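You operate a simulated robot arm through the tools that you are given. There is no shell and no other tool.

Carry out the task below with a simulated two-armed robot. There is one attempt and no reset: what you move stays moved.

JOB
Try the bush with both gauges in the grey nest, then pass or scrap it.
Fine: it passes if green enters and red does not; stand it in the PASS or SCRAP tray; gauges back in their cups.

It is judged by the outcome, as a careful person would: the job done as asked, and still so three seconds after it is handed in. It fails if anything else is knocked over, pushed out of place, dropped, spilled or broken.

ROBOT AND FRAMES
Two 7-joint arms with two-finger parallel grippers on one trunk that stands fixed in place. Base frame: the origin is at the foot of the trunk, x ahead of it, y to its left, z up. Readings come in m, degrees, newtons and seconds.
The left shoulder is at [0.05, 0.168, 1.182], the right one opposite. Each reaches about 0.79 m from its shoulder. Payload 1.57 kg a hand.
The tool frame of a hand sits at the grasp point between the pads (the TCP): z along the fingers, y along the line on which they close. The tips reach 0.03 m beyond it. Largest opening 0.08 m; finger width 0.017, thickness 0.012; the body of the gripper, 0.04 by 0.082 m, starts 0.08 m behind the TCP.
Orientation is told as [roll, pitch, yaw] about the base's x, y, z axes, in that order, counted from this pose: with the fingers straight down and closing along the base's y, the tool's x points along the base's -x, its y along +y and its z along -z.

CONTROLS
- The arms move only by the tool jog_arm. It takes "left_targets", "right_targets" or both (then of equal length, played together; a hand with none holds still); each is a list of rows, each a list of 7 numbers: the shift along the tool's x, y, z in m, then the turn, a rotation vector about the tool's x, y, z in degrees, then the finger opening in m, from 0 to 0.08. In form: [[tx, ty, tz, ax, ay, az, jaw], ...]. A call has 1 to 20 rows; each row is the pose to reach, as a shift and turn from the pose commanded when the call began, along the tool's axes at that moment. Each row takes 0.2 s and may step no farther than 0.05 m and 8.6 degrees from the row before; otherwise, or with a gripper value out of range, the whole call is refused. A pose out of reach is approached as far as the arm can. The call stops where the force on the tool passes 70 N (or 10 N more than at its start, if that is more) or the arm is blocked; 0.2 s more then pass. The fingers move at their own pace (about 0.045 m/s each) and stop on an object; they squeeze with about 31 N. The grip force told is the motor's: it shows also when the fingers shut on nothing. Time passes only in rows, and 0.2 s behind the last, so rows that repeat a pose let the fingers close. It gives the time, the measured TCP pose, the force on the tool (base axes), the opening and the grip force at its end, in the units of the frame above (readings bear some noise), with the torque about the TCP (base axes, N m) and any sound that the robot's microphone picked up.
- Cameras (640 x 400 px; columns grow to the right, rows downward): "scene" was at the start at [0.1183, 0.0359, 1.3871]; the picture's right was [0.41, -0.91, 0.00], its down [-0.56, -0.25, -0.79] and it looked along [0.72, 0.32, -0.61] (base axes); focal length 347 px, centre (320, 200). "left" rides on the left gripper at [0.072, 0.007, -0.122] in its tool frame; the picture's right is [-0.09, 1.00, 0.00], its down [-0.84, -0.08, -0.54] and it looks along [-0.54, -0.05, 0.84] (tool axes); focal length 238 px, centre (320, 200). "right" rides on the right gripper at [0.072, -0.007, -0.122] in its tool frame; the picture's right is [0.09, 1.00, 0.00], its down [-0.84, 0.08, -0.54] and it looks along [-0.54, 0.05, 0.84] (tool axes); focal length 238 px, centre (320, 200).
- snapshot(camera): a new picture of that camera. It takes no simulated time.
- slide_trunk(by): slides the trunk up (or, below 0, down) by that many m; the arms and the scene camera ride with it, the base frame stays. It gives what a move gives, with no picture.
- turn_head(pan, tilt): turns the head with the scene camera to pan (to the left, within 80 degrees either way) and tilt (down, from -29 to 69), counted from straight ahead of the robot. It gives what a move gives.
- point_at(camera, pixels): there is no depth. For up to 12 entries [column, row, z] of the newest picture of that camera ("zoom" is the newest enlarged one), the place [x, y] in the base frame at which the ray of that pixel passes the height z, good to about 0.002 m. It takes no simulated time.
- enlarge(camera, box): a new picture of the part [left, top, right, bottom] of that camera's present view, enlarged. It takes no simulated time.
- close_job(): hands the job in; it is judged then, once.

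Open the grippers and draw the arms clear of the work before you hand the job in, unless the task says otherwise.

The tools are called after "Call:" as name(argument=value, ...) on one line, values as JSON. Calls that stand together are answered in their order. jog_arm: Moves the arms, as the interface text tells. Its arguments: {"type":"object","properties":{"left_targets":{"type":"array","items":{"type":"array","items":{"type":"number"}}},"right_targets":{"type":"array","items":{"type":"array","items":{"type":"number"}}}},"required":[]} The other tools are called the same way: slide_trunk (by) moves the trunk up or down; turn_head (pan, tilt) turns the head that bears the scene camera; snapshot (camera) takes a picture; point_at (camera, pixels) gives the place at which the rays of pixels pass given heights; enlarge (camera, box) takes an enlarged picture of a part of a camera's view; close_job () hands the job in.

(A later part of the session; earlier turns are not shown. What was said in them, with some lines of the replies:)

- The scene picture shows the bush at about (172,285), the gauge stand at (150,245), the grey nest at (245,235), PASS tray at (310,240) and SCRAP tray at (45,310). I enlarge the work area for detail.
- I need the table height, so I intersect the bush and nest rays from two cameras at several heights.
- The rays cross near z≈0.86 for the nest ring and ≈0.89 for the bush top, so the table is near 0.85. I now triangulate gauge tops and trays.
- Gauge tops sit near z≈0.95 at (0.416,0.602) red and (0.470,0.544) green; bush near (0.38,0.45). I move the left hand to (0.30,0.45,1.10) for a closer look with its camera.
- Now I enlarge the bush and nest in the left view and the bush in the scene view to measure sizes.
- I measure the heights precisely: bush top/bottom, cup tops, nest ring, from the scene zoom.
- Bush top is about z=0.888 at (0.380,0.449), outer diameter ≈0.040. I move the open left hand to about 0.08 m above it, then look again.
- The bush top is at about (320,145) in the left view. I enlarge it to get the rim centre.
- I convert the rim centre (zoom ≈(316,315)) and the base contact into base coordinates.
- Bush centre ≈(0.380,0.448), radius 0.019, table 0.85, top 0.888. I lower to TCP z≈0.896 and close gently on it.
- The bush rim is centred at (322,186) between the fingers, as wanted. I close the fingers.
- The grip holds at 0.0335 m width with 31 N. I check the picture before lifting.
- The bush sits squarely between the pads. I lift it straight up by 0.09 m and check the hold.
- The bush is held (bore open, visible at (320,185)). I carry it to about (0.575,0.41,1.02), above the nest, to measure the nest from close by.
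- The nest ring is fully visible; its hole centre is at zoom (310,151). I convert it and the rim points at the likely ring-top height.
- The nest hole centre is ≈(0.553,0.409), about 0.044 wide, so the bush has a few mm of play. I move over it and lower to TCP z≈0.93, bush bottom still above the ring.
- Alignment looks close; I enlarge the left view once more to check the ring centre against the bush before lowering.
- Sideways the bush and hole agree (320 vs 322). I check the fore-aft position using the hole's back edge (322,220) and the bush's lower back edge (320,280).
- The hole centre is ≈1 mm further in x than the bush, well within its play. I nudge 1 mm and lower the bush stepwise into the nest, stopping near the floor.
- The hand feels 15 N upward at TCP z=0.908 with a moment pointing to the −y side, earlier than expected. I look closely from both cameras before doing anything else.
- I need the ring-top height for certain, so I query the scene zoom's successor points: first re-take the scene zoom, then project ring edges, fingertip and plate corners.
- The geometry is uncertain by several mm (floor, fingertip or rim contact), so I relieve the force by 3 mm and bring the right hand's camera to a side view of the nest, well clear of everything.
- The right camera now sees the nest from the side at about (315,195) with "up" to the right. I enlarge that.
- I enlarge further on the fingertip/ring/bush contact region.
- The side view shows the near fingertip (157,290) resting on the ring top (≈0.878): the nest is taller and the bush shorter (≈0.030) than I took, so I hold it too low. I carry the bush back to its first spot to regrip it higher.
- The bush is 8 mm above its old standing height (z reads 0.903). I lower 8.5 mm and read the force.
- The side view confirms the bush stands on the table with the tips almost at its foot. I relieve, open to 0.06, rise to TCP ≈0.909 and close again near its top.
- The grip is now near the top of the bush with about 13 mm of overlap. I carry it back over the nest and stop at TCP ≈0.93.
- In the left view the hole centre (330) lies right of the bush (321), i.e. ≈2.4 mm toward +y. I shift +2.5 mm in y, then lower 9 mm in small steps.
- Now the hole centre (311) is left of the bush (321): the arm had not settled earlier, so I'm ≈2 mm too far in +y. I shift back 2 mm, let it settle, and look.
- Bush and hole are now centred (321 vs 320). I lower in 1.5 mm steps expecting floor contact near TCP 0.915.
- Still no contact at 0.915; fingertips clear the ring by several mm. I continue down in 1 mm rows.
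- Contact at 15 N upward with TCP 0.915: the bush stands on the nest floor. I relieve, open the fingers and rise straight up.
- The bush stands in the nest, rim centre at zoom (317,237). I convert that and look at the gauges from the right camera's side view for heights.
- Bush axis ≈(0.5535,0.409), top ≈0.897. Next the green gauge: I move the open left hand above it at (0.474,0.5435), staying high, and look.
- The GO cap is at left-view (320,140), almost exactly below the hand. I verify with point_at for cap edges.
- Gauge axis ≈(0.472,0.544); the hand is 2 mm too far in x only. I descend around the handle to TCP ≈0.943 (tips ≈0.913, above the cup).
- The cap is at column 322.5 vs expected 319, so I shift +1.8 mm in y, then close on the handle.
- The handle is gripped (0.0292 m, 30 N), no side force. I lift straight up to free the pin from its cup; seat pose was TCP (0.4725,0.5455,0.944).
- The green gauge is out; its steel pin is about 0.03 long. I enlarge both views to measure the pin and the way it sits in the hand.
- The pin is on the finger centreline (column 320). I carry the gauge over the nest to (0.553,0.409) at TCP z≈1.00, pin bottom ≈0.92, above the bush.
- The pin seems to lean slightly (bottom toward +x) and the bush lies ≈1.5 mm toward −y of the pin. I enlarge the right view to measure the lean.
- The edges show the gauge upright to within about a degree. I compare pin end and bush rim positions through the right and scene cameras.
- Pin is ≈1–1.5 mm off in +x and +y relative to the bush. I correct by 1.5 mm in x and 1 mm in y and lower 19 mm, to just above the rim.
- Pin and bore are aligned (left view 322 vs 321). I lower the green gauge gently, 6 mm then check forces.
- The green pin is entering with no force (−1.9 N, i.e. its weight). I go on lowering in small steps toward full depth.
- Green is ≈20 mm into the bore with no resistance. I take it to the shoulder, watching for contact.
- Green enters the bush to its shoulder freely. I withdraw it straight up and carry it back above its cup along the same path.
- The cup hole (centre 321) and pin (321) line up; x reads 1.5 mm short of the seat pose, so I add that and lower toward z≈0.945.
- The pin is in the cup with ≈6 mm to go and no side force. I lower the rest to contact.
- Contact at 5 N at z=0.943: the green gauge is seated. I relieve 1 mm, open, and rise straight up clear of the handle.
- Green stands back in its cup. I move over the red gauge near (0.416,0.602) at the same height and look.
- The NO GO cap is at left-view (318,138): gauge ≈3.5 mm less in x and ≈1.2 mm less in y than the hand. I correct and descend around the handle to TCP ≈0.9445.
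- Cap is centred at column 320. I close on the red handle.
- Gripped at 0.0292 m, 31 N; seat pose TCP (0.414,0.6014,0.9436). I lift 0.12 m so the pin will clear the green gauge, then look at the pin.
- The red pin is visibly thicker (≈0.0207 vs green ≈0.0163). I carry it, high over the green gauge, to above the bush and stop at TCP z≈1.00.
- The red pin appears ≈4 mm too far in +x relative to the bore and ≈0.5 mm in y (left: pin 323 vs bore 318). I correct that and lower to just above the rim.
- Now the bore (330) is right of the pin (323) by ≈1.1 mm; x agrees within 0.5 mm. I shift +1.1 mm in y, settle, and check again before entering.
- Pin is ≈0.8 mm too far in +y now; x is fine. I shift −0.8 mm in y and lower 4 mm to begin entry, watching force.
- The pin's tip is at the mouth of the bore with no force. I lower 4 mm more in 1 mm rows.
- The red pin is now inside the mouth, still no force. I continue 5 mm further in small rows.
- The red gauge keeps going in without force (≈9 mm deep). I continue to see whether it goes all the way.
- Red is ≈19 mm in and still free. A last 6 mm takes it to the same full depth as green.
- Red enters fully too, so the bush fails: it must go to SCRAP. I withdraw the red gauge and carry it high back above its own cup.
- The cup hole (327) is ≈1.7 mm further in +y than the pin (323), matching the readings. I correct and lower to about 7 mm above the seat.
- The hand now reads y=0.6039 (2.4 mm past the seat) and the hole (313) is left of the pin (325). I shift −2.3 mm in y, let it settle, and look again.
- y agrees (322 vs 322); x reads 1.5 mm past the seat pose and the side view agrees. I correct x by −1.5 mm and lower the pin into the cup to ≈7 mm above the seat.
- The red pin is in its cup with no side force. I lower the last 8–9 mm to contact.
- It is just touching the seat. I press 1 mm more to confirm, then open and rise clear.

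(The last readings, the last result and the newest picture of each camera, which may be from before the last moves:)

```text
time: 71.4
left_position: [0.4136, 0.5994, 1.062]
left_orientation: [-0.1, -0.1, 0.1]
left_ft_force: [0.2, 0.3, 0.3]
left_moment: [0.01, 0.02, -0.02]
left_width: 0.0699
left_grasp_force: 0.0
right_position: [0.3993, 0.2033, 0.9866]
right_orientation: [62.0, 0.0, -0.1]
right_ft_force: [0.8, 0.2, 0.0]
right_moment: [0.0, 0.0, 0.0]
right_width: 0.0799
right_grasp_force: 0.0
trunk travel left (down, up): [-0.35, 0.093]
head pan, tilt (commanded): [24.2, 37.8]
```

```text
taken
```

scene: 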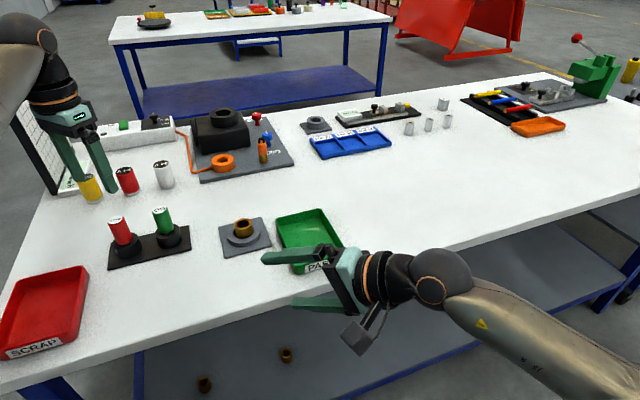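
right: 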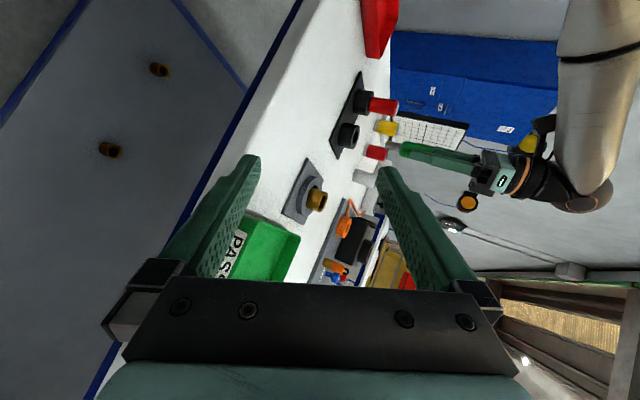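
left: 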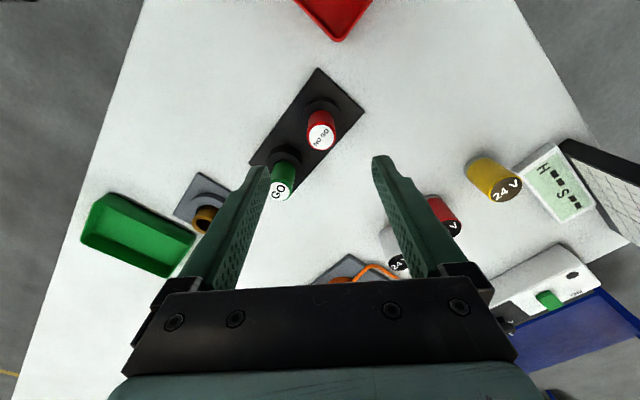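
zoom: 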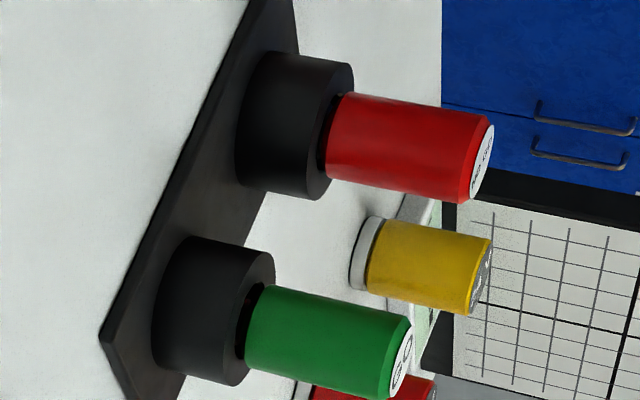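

Both gauges stand in their cups. I move back over the nest at z≈1.03 to fetch the bush.

Call:
jog_arm(left_targets=[[-0.023, -0.032, 0, 0, 0, 0, 0.07], [-0.046, -0.064, 0, 0, 0, 0, 0.07], [-0.069, -0.096, 0, 0, 0, 0, 0.07], [-0.092, -0.128, 0, 0, 0, 0, 0.07], [-0.115, -0.16, 0, 0, 0, 0, 0.07], [-0.1391, -0.19, 0.01, 0, 0, 0, 0.07], [-0.1391, -0.19, 0.032, 0, 0, 0, 0.07], [-0.1391, -0.19, 0.032, 0, 0, 0, 0.07], [-0.1391, -0.19, 0.032, 0, 0, 0, 0.07]])

Call:
enlarge(camera="left", box=[256, 80, 384, 160])

Call:
enlarge(camera="right", box=[280, 165, 360, 225])

```text
time: 73.4
left_position: [0.5533, 0.4088, 1.031]
left_orientation: [0.0, -0.1, 0.1]
left_ft_force: [0.6, -0.2, 0.1]
left_moment: [-0.01, 0.02, 0.0]
left_width: 0.07
left_grasp_force: 0.1
right_position: [0.4, 0.2039, 0.9866]
right_orientation: [62.1, 0.0, 0.0]
right_ft_force: [0.5, -0.1, -0.8]
right_moment: [0.06, 0.02, -0.03]
right_width: 0.08
right_grasp_force: 0.0
trunk travel left (down, up): [-0.35, 0.093]
head pan, tilt (commanded): [24.2, 37.8]
```

```text
5.00 times, centred on (320, 120) of left
```

zoom: 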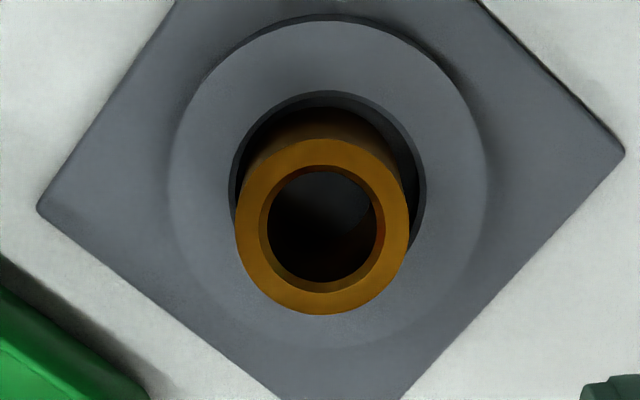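

```text
6.67 times, centred on (320, 195) of right
```

zoom: 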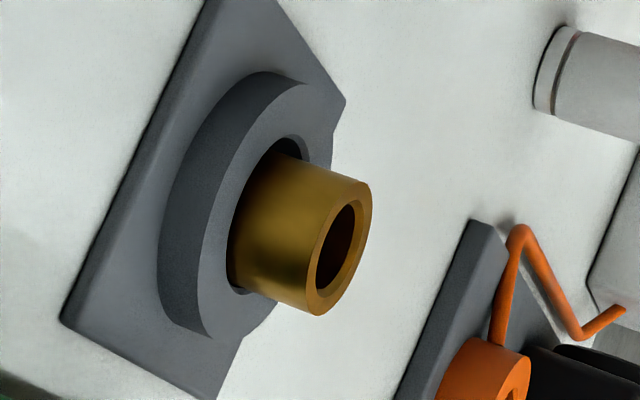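

The bush still stands in the nest, ≈1 mm off the hand axis. I correct, descend to TCP ≈0.914 and close on it.

Call:
jog_arm(left_targets=[[0.001, 0.001, 0.03, 0, 0, 0, 0.07], [0.001, 0.001, 0.06, 0, 0, 0, 0.07], [0.001, 0.001, 0.09, 0, 0, 0, 0.07], [0.001, 0.001, 0.108, 0, 0, 0, 0.07], [0.001, 0.001, 0.116, 0, 0, 0, 0.07], [0.001, 0.001, 0.116, 0, 0, 0, 0.07], [0.001, 0.001, 0.116, 0, 0, 0, 0.07]])

Call:
enlarge(camera="left", box=[240, 100, 400, 220])

Call:
enlarge(camera="right", box=[280, 165, 360, 225])

```text
time: 75.0
left_position: [0.5511, 0.4099, 0.9156]
left_orientation: [0.0, 0.0, 0.1]
left_ft_force: [0.2, 0.3, 0.0]
left_moment: [0.02, 0.05, 0.02]
left_width: 0.07
left_grasp_force: 0.0
right_position: [0.3975, 0.2023, 0.986]
right_orientation: [62.1, 0.0, 0.0]
right_ft_force: [-0.2, -0.2, 0.6]
right_moment: [-0.02, 0.0, 0.0]
right_width: 0.0797
right_grasp_force: 0.1
trunk travel left (down, up): [-0.35, 0.093]
head pan, tilt (commanded): [24.2, 37.8]
```

```text
3.33 times, centred on (320, 160) of left
```

zoom: 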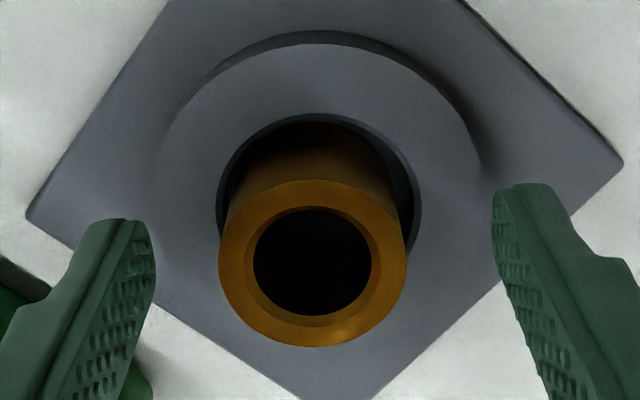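

```text
6.67 times, centred on (320, 195) of right
```

zoom: 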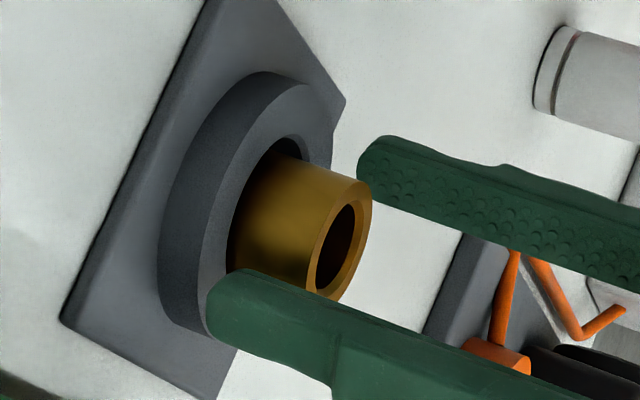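

The bush is ≈1.2 mm toward −y of the hand centre; I shift −1.2 mm and close.

Call:
jog_arm(left_targets=[[0, -0.0012, 0, 0, 0, 0, 0.07], [0, -0.0012, 0, 0, 0, 0, 0.07], [0, -0.0012, 0, 0, 0, 0, 0.045], [0, -0.0012, 0, 0, 0, 0, 0.03], [0, -0.0012, 0, 0, 0, 0, 0.03], [0, -0.0012, 0, 0, 0, 0, 0.03], [0, -0.0012, 0, 0, 0, 0, 0.03]])

Call:
enlarge(camera="right", box=[280, 165, 360, 225])

```text
time: 76.6
left_position: [0.5507, 0.4095, 0.9153]
left_orientation: [0.0, 0.0, 0.0]
left_ft_force: [0.2, -0.6, -1.1]
left_moment: [-0.04, 0.0, -0.01]
left_width: 0.0334
left_grasp_force: 31.2
right_position: [0.3999, 0.2037, 0.9875]
right_orientation: [62.1, 0.0, -0.1]
right_ft_force: [-0.3, 0.0, 0.5]
right_moment: [0.04, -0.03, 0.02]
right_width: 0.0801
right_grasp_force: 0.0
trunk travel left (down, up): [-0.35, 0.093]
head pan, tilt (commanded): [24.2, 37.8]
```

```text
6.67 times, centred on (320, 195) of right
```

zoom: 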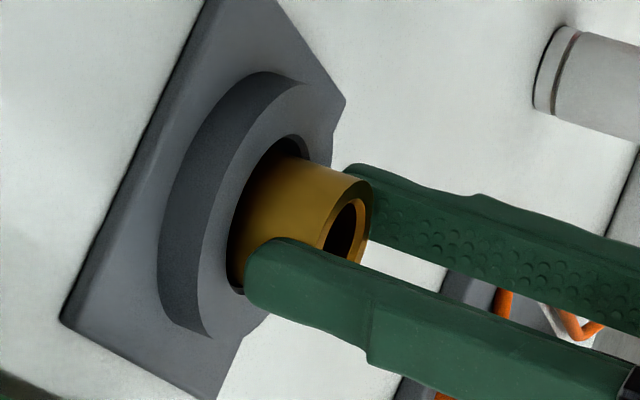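

The bush is gripped (0.0334, 31 N). I lift it straight up 0.12 m, and compute the SCRAP tray's position from the scene view.

Call:
jog_arm(left_targets=[[0, 0, -0.015, 0, 0, 0, 0.03], [0, 0, -0.04, 0, 0, 0, 0.03], [0, 0, -0.08, 0, 0, 0, 0.03], [0, 0, -0.12, 0, 0, 0, 0.03], [0, 0, -0.13, 0, 0, 0, 0.03], [0, 0, -0.13, 0, 0, 0, 0.03]])

Call:
enlarge(camera="scene", box=[0, 240, 160, 370])

Call:
enlarge(camera="right", box=[280, 165, 376, 237])

```text
time: 78.0
left_position: [0.5525, 0.4098, 1.0456]
left_orientation: [0.0, 0.0, 0.1]
left_ft_force: [-0.2, 0.8, -0.4]
left_moment: [0.01, -0.03, -0.01]
left_width: 0.0335
left_grasp_force: 31.3
right_position: [0.4, 0.2024, 0.9862]
right_orientation: [62.1, 0.0, 0.0]
right_ft_force: [0.0, 0.9, 0.2]
right_moment: [0.04, 0.01, 0.01]
right_width: 0.0799
right_grasp_force: 0.1
trunk travel left (down, up): [-0.35, 0.093]
head pan, tilt (commanded): [24.2, 37.8]
```

```text
3.08 times, centred on (80, 305) of scene
```

zoom: 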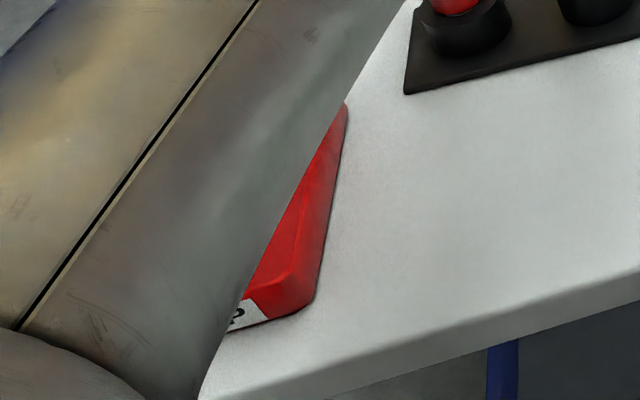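

```text
5.56 times, centred on (328, 201) of right
```

zoom: 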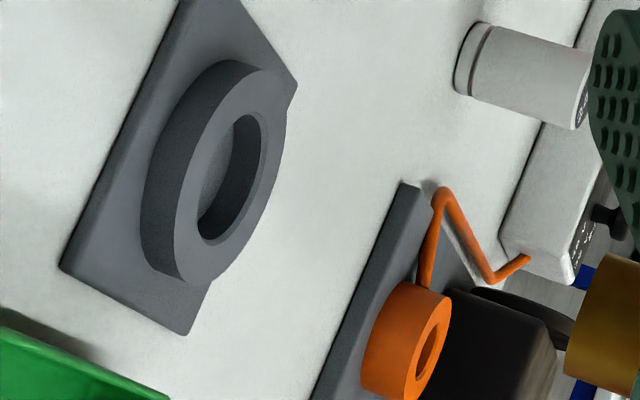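

The nest stayed put and the bush is in hand. From earlier left views the SCRAP tray's centre is ≈(0.247,0.614), sides 0.147×0.107 at 45°. I carry the bush there at z≈1.045 and look.

Call:
jog_arm(left_targets=[[0.038, 0.025, 0, 0, 0, 0, 0.03], [0.076, 0.05, 0, 0, 0, 0, 0.03], [0.114, 0.076, 0, 0, 0, 0, 0.03], [0.152, 0.101, 0, 0, 0, 0, 0.03], [0.19, 0.127, 0, 0, 0, 0, 0.03], [0.228, 0.152, 0, 0, 0, 0, 0.03], [0.266, 0.177, 0, 0, 0, 0, 0.03], [0.3025, 0.202, 0, 0, 0, 0, 0.03], [0.3025, 0.202, 0, 0, 0, 0, 0.03], [0.3025, 0.202, 0, 0, 0, 0, 0.03]])

Call:
snapshot(camera="left")

Call:
snapshot(camera="scene")

Call:
snapshot(camera="right")

```text
time: 80.2
left_position: [0.2489, 0.6118, 1.0443]
left_orientation: [-0.1, 0.0, 0.0]
left_ft_force: [-0.4, 0.0, -1.1]
left_moment: [0.04, 0.0, 0.02]
left_width: 0.0334
left_grasp_force: 31.0
right_position: [0.3992, 0.2039, 0.987]
right_orientation: [62.0, 0.0, -0.1]
right_ft_force: [0.3, 0.0, -0.7]
right_moment: [0.04, 0.0, 0.01]
right_width: 0.08
right_grasp_force: 0.1
trunk travel left (down, up): [-0.35, 0.093]
head pan, tilt (commanded): [24.2, 37.8]
```

```text
taken
```

left: 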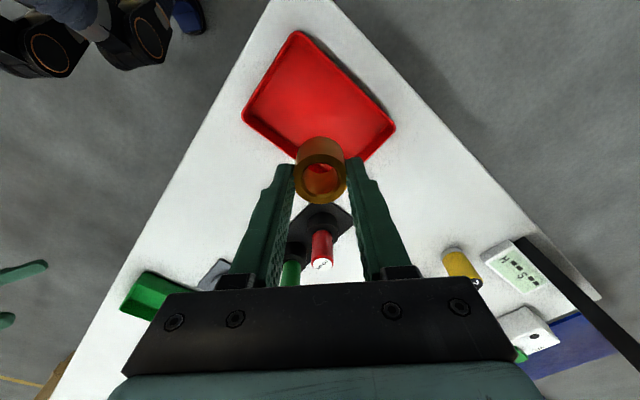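

```text
taken
```

scene: 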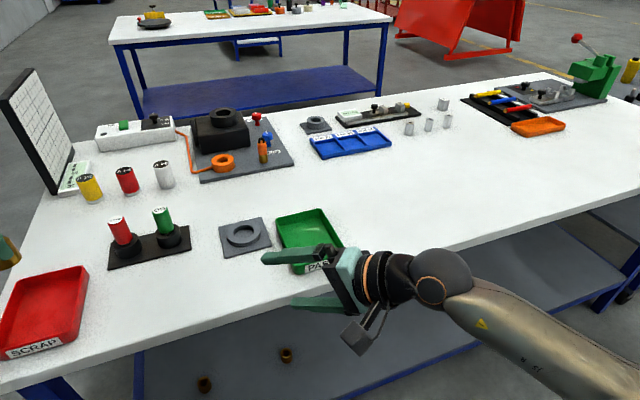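

```text
taken
```

right: 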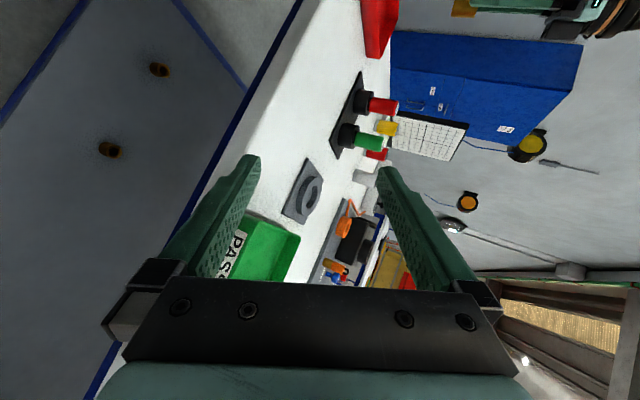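

The bush hangs over the SCRAP tray. I locate the tray corners in the left view to centre it.

Call:
point_at(camera="left", pixels=[[298, 32, 0.885], [242, 113, 0.885], [395, 126, 0.885], [305, 48, 0.866], [255, 112, 0.866], [380, 124, 0.866], [318, 112, 0.866]])

Call:
enlarge(camera="left", box=[220, 20, 420, 170])

Call:
enlarge(camera="scene", box=[0, 220, 160, 370])

```text
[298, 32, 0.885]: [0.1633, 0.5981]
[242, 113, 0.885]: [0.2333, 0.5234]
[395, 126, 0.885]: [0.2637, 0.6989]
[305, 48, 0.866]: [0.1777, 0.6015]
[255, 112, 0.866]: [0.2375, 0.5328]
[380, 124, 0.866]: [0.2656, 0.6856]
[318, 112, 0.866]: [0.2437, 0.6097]
```

```text
2.67 times, centred on (320, 95) of left
```

zoom: 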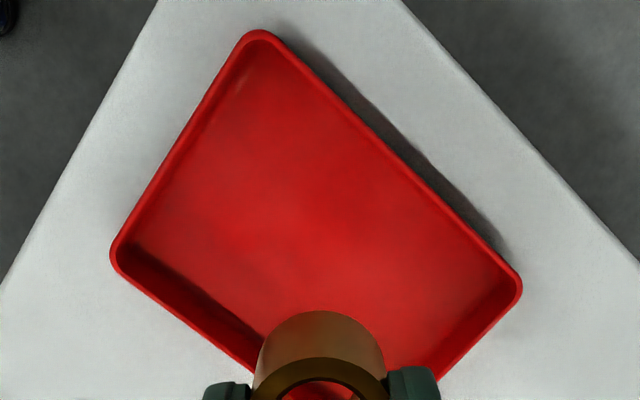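

```text
2.67 times, centred on (80, 295) of scene
```

zoom: 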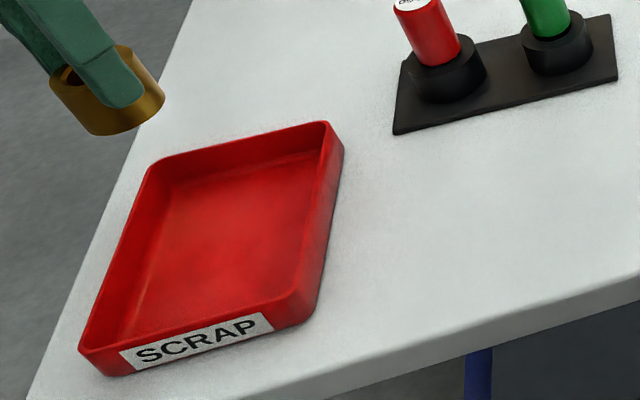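

Tray centre ≈(0.2485,0.611) — the hand at (0.249,0.612) is right over it. I lower to TCP ≈0.925.

Call:
jog_arm(left_targets=[[0, 0, 0.03, 0, 0, 0, 0.03], [0, 0, 0.06, 0, 0, 0, 0.03], [0, 0, 0.09, 0, 0, 0, 0.03], [0, 0, 0.11, 0, 0, 0, 0.03], [0, 0, 0.119, 0, 0, 0, 0.03], [0, 0, 0.119, 0, 0, 0, 0.03]])

Call:
enlarge(camera="scene", box=[0, 220, 160, 370])

Call:
snapshot(camera="left")

```text
time: 81.6
left_position: [0.2478, 0.6113, 0.925]
left_orientation: [0.0, -0.1, 0.0]
left_ft_force: [-0.2, -0.5, -1.9]
left_moment: [-0.01, 0.02, 0.03]
left_width: 0.0335
left_grasp_force: 31.1
right_position: [0.3996, 0.2038, 0.9866]
right_orientation: [62.2, 0.0, 0.0]
right_ft_force: [-0.6, -0.2, -0.2]
right_moment: [0.04, -0.04, -0.01]
right_width: 0.0798
right_grasp_force: 0.0
trunk travel left (down, up): [-0.35, 0.093]
head pan, tilt (commanded): [24.2, 37.8]
```

```text
2.67 times, centred on (80, 295) of scene
```

zoom: 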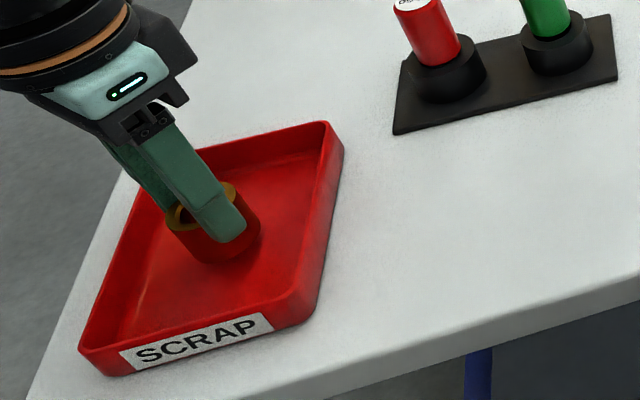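

```text
taken
```

left: 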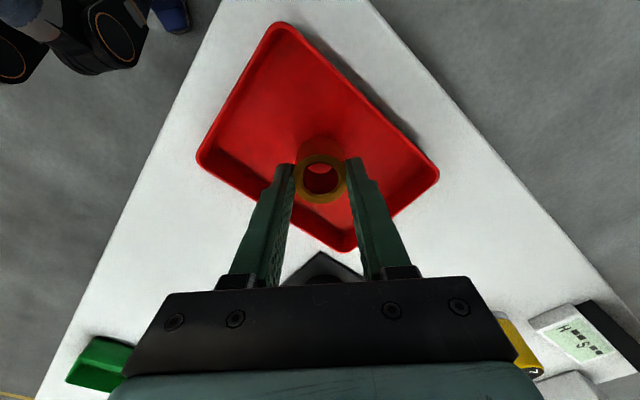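

The bush is inside the tray near its centre. I lower in 2 mm then 1 mm rows, looking for contact near 0.913.

Call:
jog_arm(left_targets=[[0, 0, 0.003, 0, 0, 0, 0.03], [0, 0, 0.006, 0, 0, 0, 0.03], [0, 0, 0.008, 0, 0, 0, 0.03], [0, 0, 0.0095, 0, 0, 0, 0.03], [0, 0, 0.0095, 0, 0, 0, 0.03]])

```text
time: 82.8
left_position: [0.2487, 0.6122, 0.9148]
left_orientation: [0.0, 0.0, 0.0]
left_ft_force: [0.4, 0.8, -1.0]
left_moment: [-0.02, 0.01, -0.01]
left_width: 0.0335
left_grasp_force: 31.4
right_position: [0.3996, 0.2039, 0.9863]
right_orientation: [62.0, 0.0, 0.0]
right_ft_force: [-0.1, -0.4, 0.8]
right_moment: [-0.01, 0.02, -0.01]
right_width: 0.08
right_grasp_force: 0.1
trunk travel left (down, up): [-0.35, 0.093]
head pan, tilt (commanded): [24.2, 37.8]
```

No contact yet at 0.915. I continue in 1 mm rows.

Call:
jog_arm(left_targets=[[0, 0, 0.001, 0, 0, 0, 0.03], [0, 0, 0.002, 0, 0, 0, 0.03], [0, 0, 0.003, 0, 0, 0, 0.03], [0, 0, 0.003, 0, 0, 0, 0.03]])

```text
time: 83.8
left_position: [0.2481, 0.6119, 0.9151]
left_orientation: [0.1, -0.1, -0.1]
left_ft_force: [-1.9, 0.4, 7.4]
left_moment: [-0.08, 0.2, -0.05]
left_width: 0.0333
left_grasp_force: 31.1
right_position: [0.3985, 0.2032, 0.9883]
right_orientation: [62.1, 0.0, 0.0]
right_ft_force: [0.9, 1.1, -0.3]
right_moment: [0.0, 0.02, -0.02]
right_width: 0.0798
right_grasp_force: 0.1
trunk travel left (down, up): [-0.35, 0.093]
head pan, tilt (commanded): [24.2, 37.8]
```

Contact at 7 N: the bush stands on the tray floor. I relieve 1 mm, open, and rise straight up.

Call:
jog_arm(left_targets=[[0, 0, -0.0008, 0, 0, 0, 0.034], [0, 0, -0.0008, 0, 0, 0, 0.05], [0, 0, -0.0008, 0, 0, 0, 0.065], [0, 0, -0.0008, 0, 0, 0, 0.065], [0, 0, -0.0008, 0, 0, 0, 0.065], [0, 0, -0.015, 0, 0, 0, 0.065], [0, 0, -0.04, 0, 0, 0, 0.065], [0, 0, -0.08, 0, 0, 0, 0.065], [0, 0, -0.12, 0, 0, 0, 0.065], [0, 0, -0.16, 0, 0, 0, 0.065], [0, 0, -0.16, 0, 0, 0, 0.065]])

Call:
snapshot(camera="left")

Call:
enlarge(camera="scene", box=[0, 200, 280, 370])

```text
time: 86.2
left_position: [0.2454, 0.6101, 1.0744]
left_orientation: [0.1, -0.1, 0.0]
left_ft_force: [-0.3, 1.0, -0.4]
left_moment: [-0.04, 0.03, 0.0]
left_width: 0.0651
left_grasp_force: 0.0
right_position: [0.399, 0.2044, 0.9875]
right_orientation: [62.2, 0.0, 0.1]
right_ft_force: [0.5, -0.8, 0.3]
right_moment: [-0.02, 0.01, -0.01]
right_width: 0.08
right_grasp_force: 0.1
trunk travel left (down, up): [-0.35, 0.093]
head pan, tilt (commanded): [24.2, 37.8]
```

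```text
taken
```

left: 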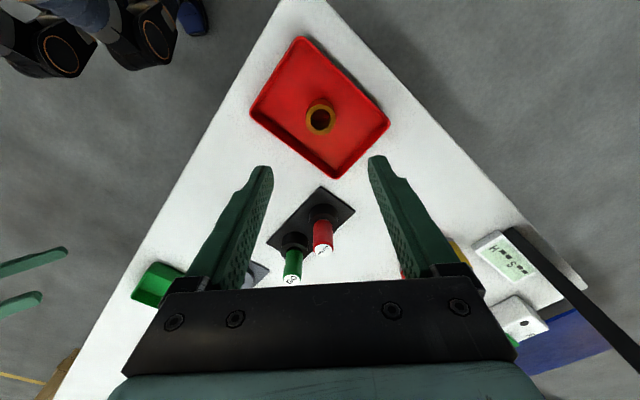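

```text
2.29 times, centred on (140, 285) of scene
```

zoom: 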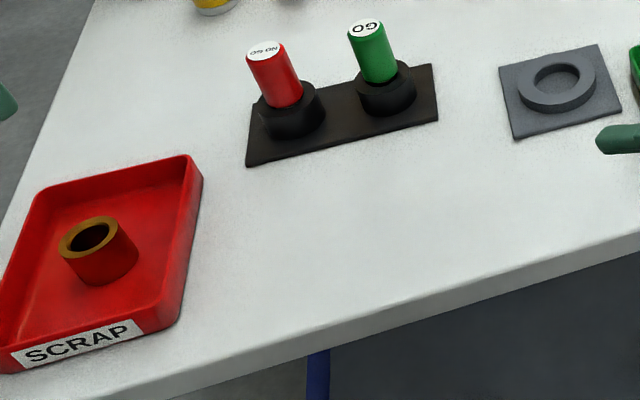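

The bush stands upright in the SCRAP tray and both gauges are in their cups. I first withdraw the right arm along its way in, then the left arm up and back.

Call:
jog_arm(right_targets=[[-0.0014, 0.011, -0.0335, 7.75, 0, 0, 0.08], [-0.0027, 0.022, -0.067, 15.5, 0, 0, 0.08], [-0.0041, 0.033, -0.1005, 23.25, 0, 0, 0.08], [-0.0055, 0.0443, -0.134, 31, 0, 0, 0.08], [-0.0069, 0.0554, -0.1674, 38.75, 0, 0, 0.08], [-0.0082, 0.0664, -0.2009, 46.5, 0, 0, 0.08], [-0.0096, 0.0775, -0.2344, 54.25, 0, 0, 0.08], [-0.011, 0.0886, -0.2679, 62, 0, 0, 0.08], [-0.011, 0.0886, -0.2679, 62, 0, 0, 0.08]])

Call:
jog_arm(left_targets=[[0, 0, -0.04, 0, 0, 0, 0.065], [0, 0, -0.08, 0, 0, 0, 0.065], [-0.01, -0.045, -0.09, 0, 0, 0, 0.065], [-0.02, -0.09, -0.1, 0, 0, 0, 0.065], [-0.03, -0.135, -0.104, 0, 0, 0, 0.065], [-0.04, -0.18, -0.104, 0, 0, 0, 0.065], [-0.05, -0.225, -0.104, 0, 0, 0, 0.065], [-0.06, -0.27, -0.104, 0, 0, 0, 0.065], [-0.06, -0.27, -0.104, 0, 0, 0, 0.065]])

Call:
snapshot(camera="scene")

Call:
snapshot(camera="left")

```text
time: 88.2
left_position: [0.2465, 0.6105, 1.0735]
left_orientation: [0.0, 0.1, 0.1]
left_ft_force: [0.5, -0.6, 0.3]
left_moment: [0.0, 0.0, 0.02]
left_width: 0.065
left_grasp_force: 0.1
right_position: [0.4112, 0.0066, 1.1888]
right_orientation: [0.0, 0.1, 0.0]
right_ft_force: [0.5, -0.1, -0.2]
right_moment: [0.0, -0.04, -0.03]
right_width: 0.0799
right_grasp_force: 0.0
trunk travel left (down, up): [-0.35, 0.093]
head pan, tilt (commanded): [24.2, 37.8]
```

```text
time: 90.2
left_position: [0.3081, 0.3432, 1.1772]
left_orientation: [0.0, 0.0, 0.1]
left_ft_force: [-0.4, 1.1, 0.5]
left_moment: [-0.04, 0.01, -0.01]
left_width: 0.065
left_grasp_force: 0.0
right_position: [0.4108, 0.0077, 1.1891]
right_orientation: [0.0, 0.0, 0.0]
right_ft_force: [-0.5, 0.1, -0.3]
right_moment: [0.0, -0.05, -0.01]
right_width: 0.0799
right_grasp_force: 0.0
trunk travel left (down, up): [-0.35, 0.093]
head pan, tilt (commanded): [24.2, 37.8]
```

```text
taken
```

scene: 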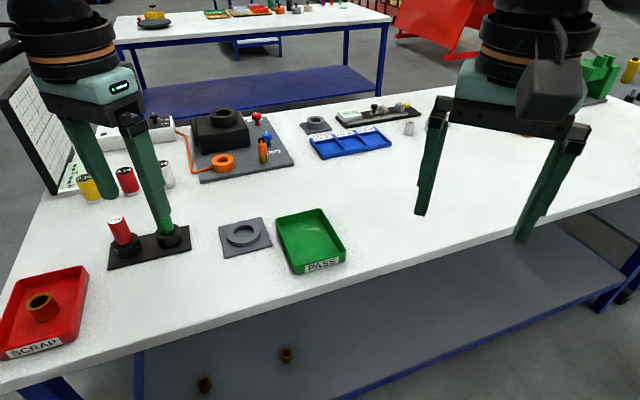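

```text
taken
```

left: 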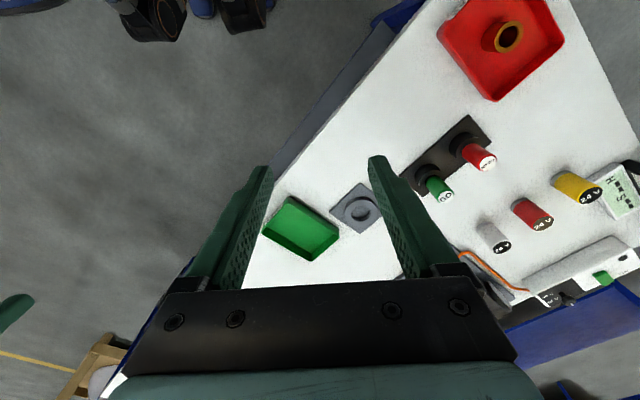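

The final pictures show the bush upright in SCRAP (scene (40,307)), both gauges in their cups at left-view (440,190) and (480,155), the nest and PASS tray unmoved, and both arms clear with grippers open. I hand the job in.

Call:
close_job()

```text
The job is handed in.
```

The bush failed and is standing in the SCRAP tray. In the grey nest, the green gauge went in fully and freely, but so did the red one, so the bore is too large.

Both gauges are back in their own cups. The nest and the PASS tray did not shift, nothing was knocked over, and both arms are clear with their grippers open.

On my first try at setting the bush in the nest I had gripped it too low, and a fingertip touched the nest's ring at about 15 N. I took the bush back to the table, regripped it higher, and then placed it cleanly.
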